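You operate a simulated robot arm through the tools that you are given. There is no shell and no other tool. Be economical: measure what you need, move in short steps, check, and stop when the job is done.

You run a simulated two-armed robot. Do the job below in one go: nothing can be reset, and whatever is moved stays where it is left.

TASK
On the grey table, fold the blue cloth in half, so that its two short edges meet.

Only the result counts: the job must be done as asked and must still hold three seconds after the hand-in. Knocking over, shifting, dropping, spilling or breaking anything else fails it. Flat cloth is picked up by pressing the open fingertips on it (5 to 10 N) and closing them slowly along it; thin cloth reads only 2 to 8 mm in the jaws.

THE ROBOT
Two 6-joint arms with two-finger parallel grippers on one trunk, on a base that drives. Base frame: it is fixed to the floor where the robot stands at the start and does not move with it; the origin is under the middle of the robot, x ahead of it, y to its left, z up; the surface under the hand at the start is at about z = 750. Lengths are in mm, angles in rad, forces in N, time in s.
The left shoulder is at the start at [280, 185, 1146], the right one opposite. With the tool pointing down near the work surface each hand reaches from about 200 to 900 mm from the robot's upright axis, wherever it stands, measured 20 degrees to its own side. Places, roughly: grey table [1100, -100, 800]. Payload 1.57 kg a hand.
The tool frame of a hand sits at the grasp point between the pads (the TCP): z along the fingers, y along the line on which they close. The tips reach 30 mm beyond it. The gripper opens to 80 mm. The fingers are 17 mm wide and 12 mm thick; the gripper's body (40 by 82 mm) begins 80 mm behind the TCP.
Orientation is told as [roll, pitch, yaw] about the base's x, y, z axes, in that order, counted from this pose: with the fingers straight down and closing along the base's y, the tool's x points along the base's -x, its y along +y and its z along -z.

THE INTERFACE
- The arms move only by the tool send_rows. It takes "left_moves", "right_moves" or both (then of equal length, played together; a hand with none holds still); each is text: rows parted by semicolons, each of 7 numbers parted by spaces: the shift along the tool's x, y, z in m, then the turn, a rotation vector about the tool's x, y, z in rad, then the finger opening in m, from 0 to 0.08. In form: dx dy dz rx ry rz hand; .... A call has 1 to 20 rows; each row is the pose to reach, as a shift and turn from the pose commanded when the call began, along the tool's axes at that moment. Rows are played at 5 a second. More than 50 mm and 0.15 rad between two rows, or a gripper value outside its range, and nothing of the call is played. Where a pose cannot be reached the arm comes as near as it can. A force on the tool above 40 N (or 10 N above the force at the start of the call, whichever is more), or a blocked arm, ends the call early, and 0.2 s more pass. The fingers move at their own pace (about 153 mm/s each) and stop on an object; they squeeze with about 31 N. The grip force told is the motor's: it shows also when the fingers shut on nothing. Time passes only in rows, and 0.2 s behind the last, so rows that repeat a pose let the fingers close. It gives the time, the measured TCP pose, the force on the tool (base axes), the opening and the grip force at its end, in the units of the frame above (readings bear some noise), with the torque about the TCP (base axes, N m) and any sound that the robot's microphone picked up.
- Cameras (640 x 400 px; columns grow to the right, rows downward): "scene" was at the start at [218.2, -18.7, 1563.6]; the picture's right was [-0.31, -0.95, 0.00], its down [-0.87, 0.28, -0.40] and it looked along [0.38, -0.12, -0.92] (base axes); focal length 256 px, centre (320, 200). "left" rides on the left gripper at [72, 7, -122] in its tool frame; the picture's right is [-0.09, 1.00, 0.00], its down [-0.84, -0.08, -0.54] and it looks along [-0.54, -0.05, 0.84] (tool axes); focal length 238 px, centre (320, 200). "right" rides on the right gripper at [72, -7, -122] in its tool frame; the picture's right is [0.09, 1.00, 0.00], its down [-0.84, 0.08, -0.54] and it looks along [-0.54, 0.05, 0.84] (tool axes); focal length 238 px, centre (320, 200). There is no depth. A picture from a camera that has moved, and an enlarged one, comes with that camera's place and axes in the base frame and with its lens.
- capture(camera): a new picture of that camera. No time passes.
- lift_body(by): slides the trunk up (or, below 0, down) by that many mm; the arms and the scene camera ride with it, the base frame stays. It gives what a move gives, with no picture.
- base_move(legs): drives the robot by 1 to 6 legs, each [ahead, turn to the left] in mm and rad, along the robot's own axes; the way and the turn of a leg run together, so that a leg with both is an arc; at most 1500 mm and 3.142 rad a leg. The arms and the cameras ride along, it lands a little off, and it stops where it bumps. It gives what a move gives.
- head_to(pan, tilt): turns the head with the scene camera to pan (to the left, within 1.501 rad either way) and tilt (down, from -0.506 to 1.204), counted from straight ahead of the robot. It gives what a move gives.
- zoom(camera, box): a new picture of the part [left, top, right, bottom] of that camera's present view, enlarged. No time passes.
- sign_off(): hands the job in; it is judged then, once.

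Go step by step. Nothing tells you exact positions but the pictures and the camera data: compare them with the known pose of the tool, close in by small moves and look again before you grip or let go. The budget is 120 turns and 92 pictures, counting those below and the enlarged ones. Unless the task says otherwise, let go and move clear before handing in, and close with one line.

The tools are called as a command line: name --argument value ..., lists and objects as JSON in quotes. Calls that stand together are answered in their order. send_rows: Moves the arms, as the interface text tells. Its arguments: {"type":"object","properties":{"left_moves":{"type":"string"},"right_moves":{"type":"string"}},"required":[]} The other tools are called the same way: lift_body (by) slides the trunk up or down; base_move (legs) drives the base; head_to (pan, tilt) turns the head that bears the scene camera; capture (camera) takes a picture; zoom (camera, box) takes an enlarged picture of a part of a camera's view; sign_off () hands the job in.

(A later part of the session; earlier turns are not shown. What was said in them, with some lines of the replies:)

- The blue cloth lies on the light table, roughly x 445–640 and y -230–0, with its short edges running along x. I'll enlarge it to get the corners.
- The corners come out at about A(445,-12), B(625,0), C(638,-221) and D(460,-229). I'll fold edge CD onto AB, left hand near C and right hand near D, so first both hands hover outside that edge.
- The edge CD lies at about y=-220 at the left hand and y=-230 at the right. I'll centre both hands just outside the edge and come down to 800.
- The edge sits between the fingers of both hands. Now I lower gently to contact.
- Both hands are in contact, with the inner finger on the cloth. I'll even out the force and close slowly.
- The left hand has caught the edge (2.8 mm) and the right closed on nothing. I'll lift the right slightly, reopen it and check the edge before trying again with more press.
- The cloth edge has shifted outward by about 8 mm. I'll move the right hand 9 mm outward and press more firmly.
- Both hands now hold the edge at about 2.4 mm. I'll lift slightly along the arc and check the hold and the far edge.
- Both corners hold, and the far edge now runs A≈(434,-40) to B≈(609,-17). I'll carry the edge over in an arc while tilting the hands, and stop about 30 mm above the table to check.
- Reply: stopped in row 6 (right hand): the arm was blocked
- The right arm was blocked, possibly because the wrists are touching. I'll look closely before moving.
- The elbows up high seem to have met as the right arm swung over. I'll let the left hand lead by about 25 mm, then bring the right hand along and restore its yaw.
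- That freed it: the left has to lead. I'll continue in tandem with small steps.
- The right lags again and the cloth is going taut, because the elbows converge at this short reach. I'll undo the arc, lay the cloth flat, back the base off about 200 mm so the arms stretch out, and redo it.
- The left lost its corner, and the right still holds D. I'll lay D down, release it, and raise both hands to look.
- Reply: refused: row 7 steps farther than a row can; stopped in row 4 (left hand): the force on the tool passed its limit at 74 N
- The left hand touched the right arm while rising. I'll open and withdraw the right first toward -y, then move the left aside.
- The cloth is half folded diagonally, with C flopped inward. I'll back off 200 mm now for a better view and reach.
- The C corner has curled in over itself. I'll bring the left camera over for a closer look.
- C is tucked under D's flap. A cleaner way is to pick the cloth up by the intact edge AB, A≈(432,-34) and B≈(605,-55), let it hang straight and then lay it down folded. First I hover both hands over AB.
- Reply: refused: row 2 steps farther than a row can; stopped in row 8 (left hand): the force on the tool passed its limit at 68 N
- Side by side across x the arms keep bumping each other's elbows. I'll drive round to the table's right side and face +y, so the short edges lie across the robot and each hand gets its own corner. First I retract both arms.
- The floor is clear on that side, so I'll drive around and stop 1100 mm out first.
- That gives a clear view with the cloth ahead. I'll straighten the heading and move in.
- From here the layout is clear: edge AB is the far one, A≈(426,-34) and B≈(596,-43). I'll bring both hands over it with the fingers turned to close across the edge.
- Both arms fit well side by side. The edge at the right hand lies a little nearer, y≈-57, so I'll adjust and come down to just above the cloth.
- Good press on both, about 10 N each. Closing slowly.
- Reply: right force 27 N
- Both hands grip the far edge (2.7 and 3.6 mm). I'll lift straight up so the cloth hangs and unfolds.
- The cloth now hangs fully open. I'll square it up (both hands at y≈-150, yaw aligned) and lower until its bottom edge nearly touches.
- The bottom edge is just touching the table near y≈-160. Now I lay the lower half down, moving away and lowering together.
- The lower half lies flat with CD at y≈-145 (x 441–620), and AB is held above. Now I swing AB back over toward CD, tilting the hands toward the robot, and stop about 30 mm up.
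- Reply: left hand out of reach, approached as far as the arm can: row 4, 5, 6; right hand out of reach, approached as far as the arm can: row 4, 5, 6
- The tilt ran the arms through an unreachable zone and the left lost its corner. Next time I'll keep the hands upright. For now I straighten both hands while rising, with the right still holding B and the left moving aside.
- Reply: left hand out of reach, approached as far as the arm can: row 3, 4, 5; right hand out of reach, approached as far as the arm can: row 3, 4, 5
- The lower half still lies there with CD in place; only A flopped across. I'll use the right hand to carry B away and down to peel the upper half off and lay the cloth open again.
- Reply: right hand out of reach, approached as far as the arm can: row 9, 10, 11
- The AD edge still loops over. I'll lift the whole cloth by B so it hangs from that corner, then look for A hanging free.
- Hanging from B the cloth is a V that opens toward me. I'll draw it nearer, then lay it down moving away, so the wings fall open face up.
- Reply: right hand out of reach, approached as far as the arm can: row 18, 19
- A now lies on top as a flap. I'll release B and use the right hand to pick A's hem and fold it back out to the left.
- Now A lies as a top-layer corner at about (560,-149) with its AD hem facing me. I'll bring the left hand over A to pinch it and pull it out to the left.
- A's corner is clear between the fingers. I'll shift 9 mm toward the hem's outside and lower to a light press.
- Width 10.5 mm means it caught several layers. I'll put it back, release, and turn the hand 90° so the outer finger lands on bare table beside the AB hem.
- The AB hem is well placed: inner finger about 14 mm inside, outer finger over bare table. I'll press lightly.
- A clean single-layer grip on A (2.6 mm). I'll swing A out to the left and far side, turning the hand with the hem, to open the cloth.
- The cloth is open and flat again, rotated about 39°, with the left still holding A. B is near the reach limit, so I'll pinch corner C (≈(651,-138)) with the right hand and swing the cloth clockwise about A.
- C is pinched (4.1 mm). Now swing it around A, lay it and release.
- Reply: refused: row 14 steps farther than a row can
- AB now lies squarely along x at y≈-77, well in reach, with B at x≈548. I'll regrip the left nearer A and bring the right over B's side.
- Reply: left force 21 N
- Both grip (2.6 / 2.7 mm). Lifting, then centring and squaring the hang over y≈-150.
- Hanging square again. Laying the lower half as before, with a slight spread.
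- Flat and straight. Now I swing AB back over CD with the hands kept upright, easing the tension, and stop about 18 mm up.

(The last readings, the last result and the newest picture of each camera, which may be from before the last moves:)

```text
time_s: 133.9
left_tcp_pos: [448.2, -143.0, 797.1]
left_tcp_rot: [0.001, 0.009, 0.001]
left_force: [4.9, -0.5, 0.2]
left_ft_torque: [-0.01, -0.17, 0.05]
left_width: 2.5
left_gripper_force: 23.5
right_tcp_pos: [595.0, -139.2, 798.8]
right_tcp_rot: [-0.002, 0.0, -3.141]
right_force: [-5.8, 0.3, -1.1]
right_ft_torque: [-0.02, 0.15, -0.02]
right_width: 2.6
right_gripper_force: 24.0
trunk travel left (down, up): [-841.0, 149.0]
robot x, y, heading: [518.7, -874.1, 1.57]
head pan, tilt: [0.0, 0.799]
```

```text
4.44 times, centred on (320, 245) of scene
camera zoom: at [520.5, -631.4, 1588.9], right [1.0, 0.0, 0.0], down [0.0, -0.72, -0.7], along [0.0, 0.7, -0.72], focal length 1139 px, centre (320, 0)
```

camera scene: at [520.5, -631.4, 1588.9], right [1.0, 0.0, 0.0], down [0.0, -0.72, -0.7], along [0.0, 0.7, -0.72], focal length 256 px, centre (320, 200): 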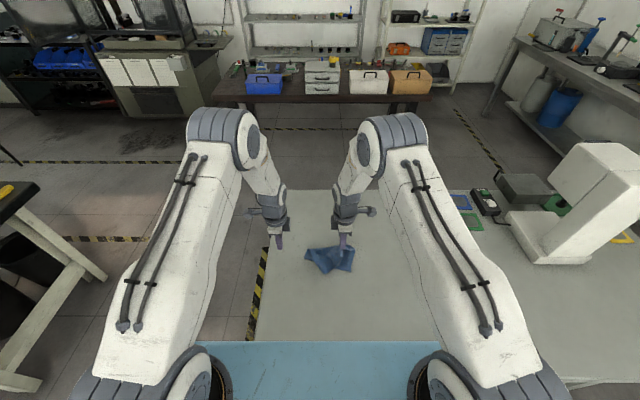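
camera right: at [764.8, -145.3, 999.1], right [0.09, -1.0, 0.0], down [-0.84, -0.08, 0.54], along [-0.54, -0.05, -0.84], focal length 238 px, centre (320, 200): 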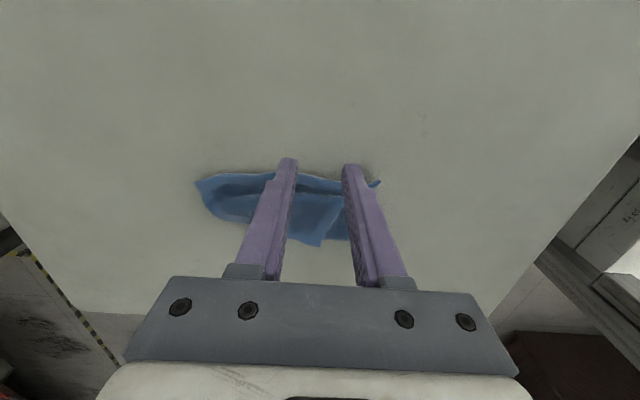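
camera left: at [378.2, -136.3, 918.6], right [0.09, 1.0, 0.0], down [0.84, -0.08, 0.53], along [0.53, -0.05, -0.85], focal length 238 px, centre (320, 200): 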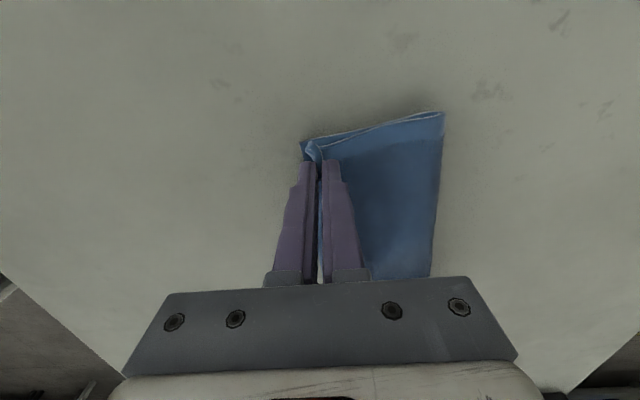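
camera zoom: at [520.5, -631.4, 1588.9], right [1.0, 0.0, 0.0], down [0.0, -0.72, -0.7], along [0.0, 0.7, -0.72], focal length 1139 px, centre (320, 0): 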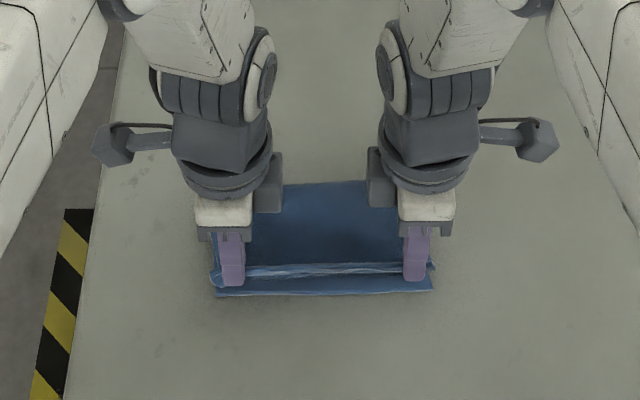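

The fold is nearly there: AB's hem stands just above CD. I'll lower, ease the tension, open, then nudge the standing hem toward CD as the fingers leave.

send_rows --left_moves "-0.002 0 0.004 0 0 0 0; -0.002 0 0.008 0 0 0 0; -0.002 0 0.011 0 0 0 0; -0.002 0 0.011 0 0 0 0; -0.002 0 0.011 0 0 0 0.006; -0.002 0 0.011 0 0 0 0.012; -0.002 0 0.011 0 0 0 0.02; -0.002 0 0.011 0 0 0 0.026; -0.002 0 0.008 0 0 0 0.026; -0.002 -0.006 0.006 0 0 0 0.026; -0.002 -0.012 0.006 0 0 0 0.026; -0.002 -0.018 0.006 0 0 0 0.026; -0.002 -0.024 0.006 0 0 0 0.026; -0.002 -0.024 -0.02 0 0 0 0.026; -0.002 -0.024 -0.06 0 0 0 0.026; -0.002 -0.024 -0.06 0 0 0 0.026" --right_moves "-0.002 0 0.004 0 0 0 0; -0.002 0 0.009 0 0 0 0; -0.002 0 0.0125 0 0 0 0; -0.002 0 0.0125 0 0 0 0; -0.002 0 0.0125 0 0 0 0.006; -0.002 0 0.0125 0 0 0 0.012; -0.002 0 0.0125 0 0 0 0.02; -0.002 0 0.0125 0 0 0 0.026; -0.002 0 0.0095 0 0 0 0.026; -0.002 0.006 0.0075 0 0 0 0.026; -0.002 0.012 0.0075 0 0 0 0.026; -0.002 0.018 0.0075 0 0 0 0.026; -0.002 0.024 0.0075 0 0 0 0.026; -0.002 0.024 -0.02 0 0 0 0.026; -0.002 0.024 -0.06 0 0 0 0.026; -0.002 0.024 -0.06 0 0 0 0.026"

zoom --camera "left" --box '[200, 40, 480, 215]'

zoom --camera "scene" --box '[270, 220, 374, 290]'

```text
time_s: 137.3
left_tcp_pos: [451.6, -164.7, 860.7]
left_tcp_rot: [0.002, 0.008, 0.001]
left_force: [-0.2, -0.2, 0.2]
left_ft_torque: [0.01, 0.0, 0.0]
left_width: 26.0
left_gripper_force: 0.1
right_tcp_pos: [593.3, -161.4, 858.4]
right_tcp_rot: [-0.002, 0.003, -3.142]
right_force: [0.3, 0.5, 0.2]
right_ft_torque: [0.01, 0.0, 0.0]
right_width: 26.0
right_gripper_force: 0.1
trunk travel left (down, up): [-841.0, 149.0]
robot x, y, heading: [518.7, -871.1, 1.568]
head pan, tilt: [0.0, 0.799]
```

```text
2.29 times, centred on (340, 128) of left
camera zoom: at [380.5, -158.4, 981.8], right [0.09, 1.0, 0.0], down [0.84, -0.08, 0.53], along [0.53, -0.05, -0.85], focal length 545 px, centre (274, 366)
```

zoom: 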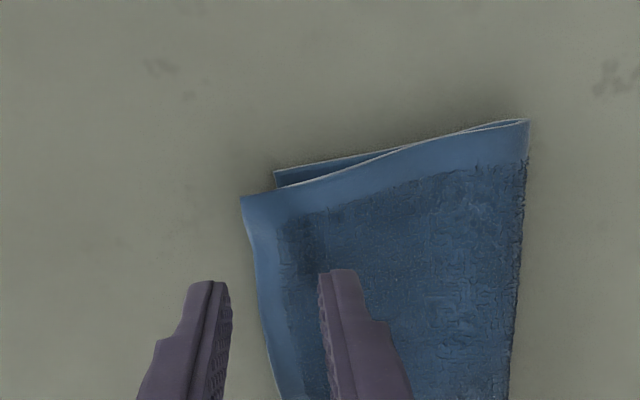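

```text
5.71 times, centred on (322, 255) of scene
camera zoom: at [520.5, -632.0, 1589.0], right [1.0, 0.0, 0.0], down [0.0, -0.72, -0.7], along [0.0, 0.7, -0.72], focal length 1465 px, centre (309, -114)
```

zoom: 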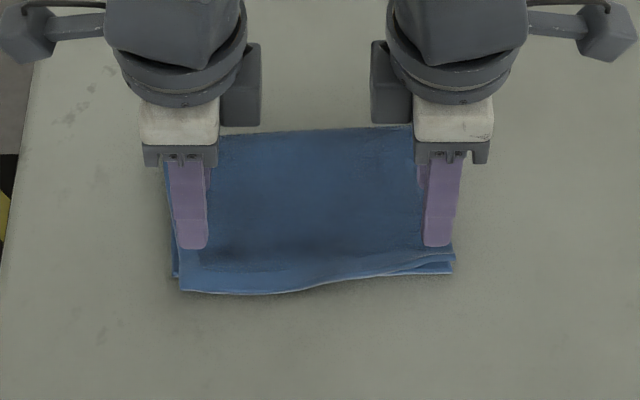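

The fold landed well. I'll move the hands clear and measure how the edges match.

send_rows --left_moves "0.03 -0.02 -0.03 0 0 0 0.026; 0.06 -0.03 -0.05 0 0 0 0.026; 0.09 -0.04 -0.06 0 0 0 0.026; 0.12 -0.05 -0.06 0 0 0 0.026; 0.12 -0.05 -0.06 0 0 0 0.026" --right_moves "0.03 0.02 -0.03 0 0 0 0.026; 0.06 0.03 -0.05 0 0 0 0.026; 0.09 0.04 -0.06 0 0 0 0.026; 0.12 0.05 -0.06 0 0 0 0.026; 0.12 0.05 -0.06 0 0 0 0.026"

zoom --camera "scene" --box '[290, 235, 362, 280]'

```text
time_s: 138.6
left_tcp_pos: [330.8, -215.9, 919.0]
left_tcp_rot: [0.002, 0.009, 0.0]
left_force: [0.7, 0.4, 0.3]
left_ft_torque: [0.02, -0.01, -0.03]
left_width: 26.0
left_gripper_force: 0.1
right_tcp_pos: [711.2, -211.1, 919.0]
right_tcp_rot: [-0.001, 0.001, -3.142]
right_force: [-0.7, 0.4, 0.6]
right_ft_torque: [-0.01, 0.0, 0.04]
right_width: 25.7
right_gripper_force: 0.1
trunk travel left (down, up): [-841.0, 149.0]
robot x, y, heading: [516.9, -870.2, 1.572]
head pan, tilt: [0.0, 0.799]
```

```text
8.89 times, centred on (326, 258) of scene
camera zoom: at [520.5, -631.5, 1588.9], right [1.0, 0.0, 0.0], down [0.0, -0.72, -0.7], along [0.0, 0.7, -0.72], focal length 2279 px, centre (267, -311)
```

zoom: 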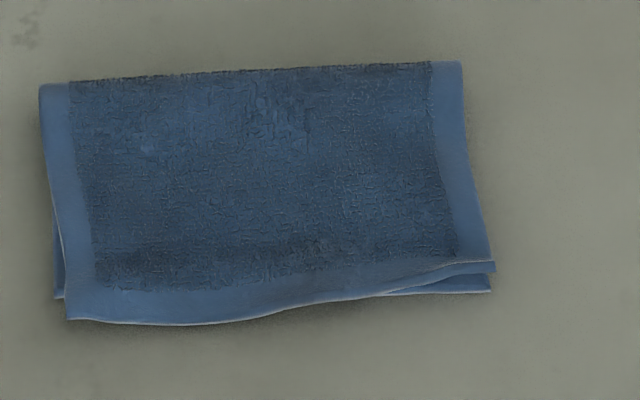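

The cloth is folded in half and the two short edges meet to within about 10 mm at each corner. Both hands are open and clear, and nothing else was moved, so I'm handing in.

sign_off

```text
The job is handed in.
```

The blue cloth is folded in half on the grey table. Its two short edges meet to within about 10 mm at each corner, and I left that small offset rather than risk disturbing the fold.
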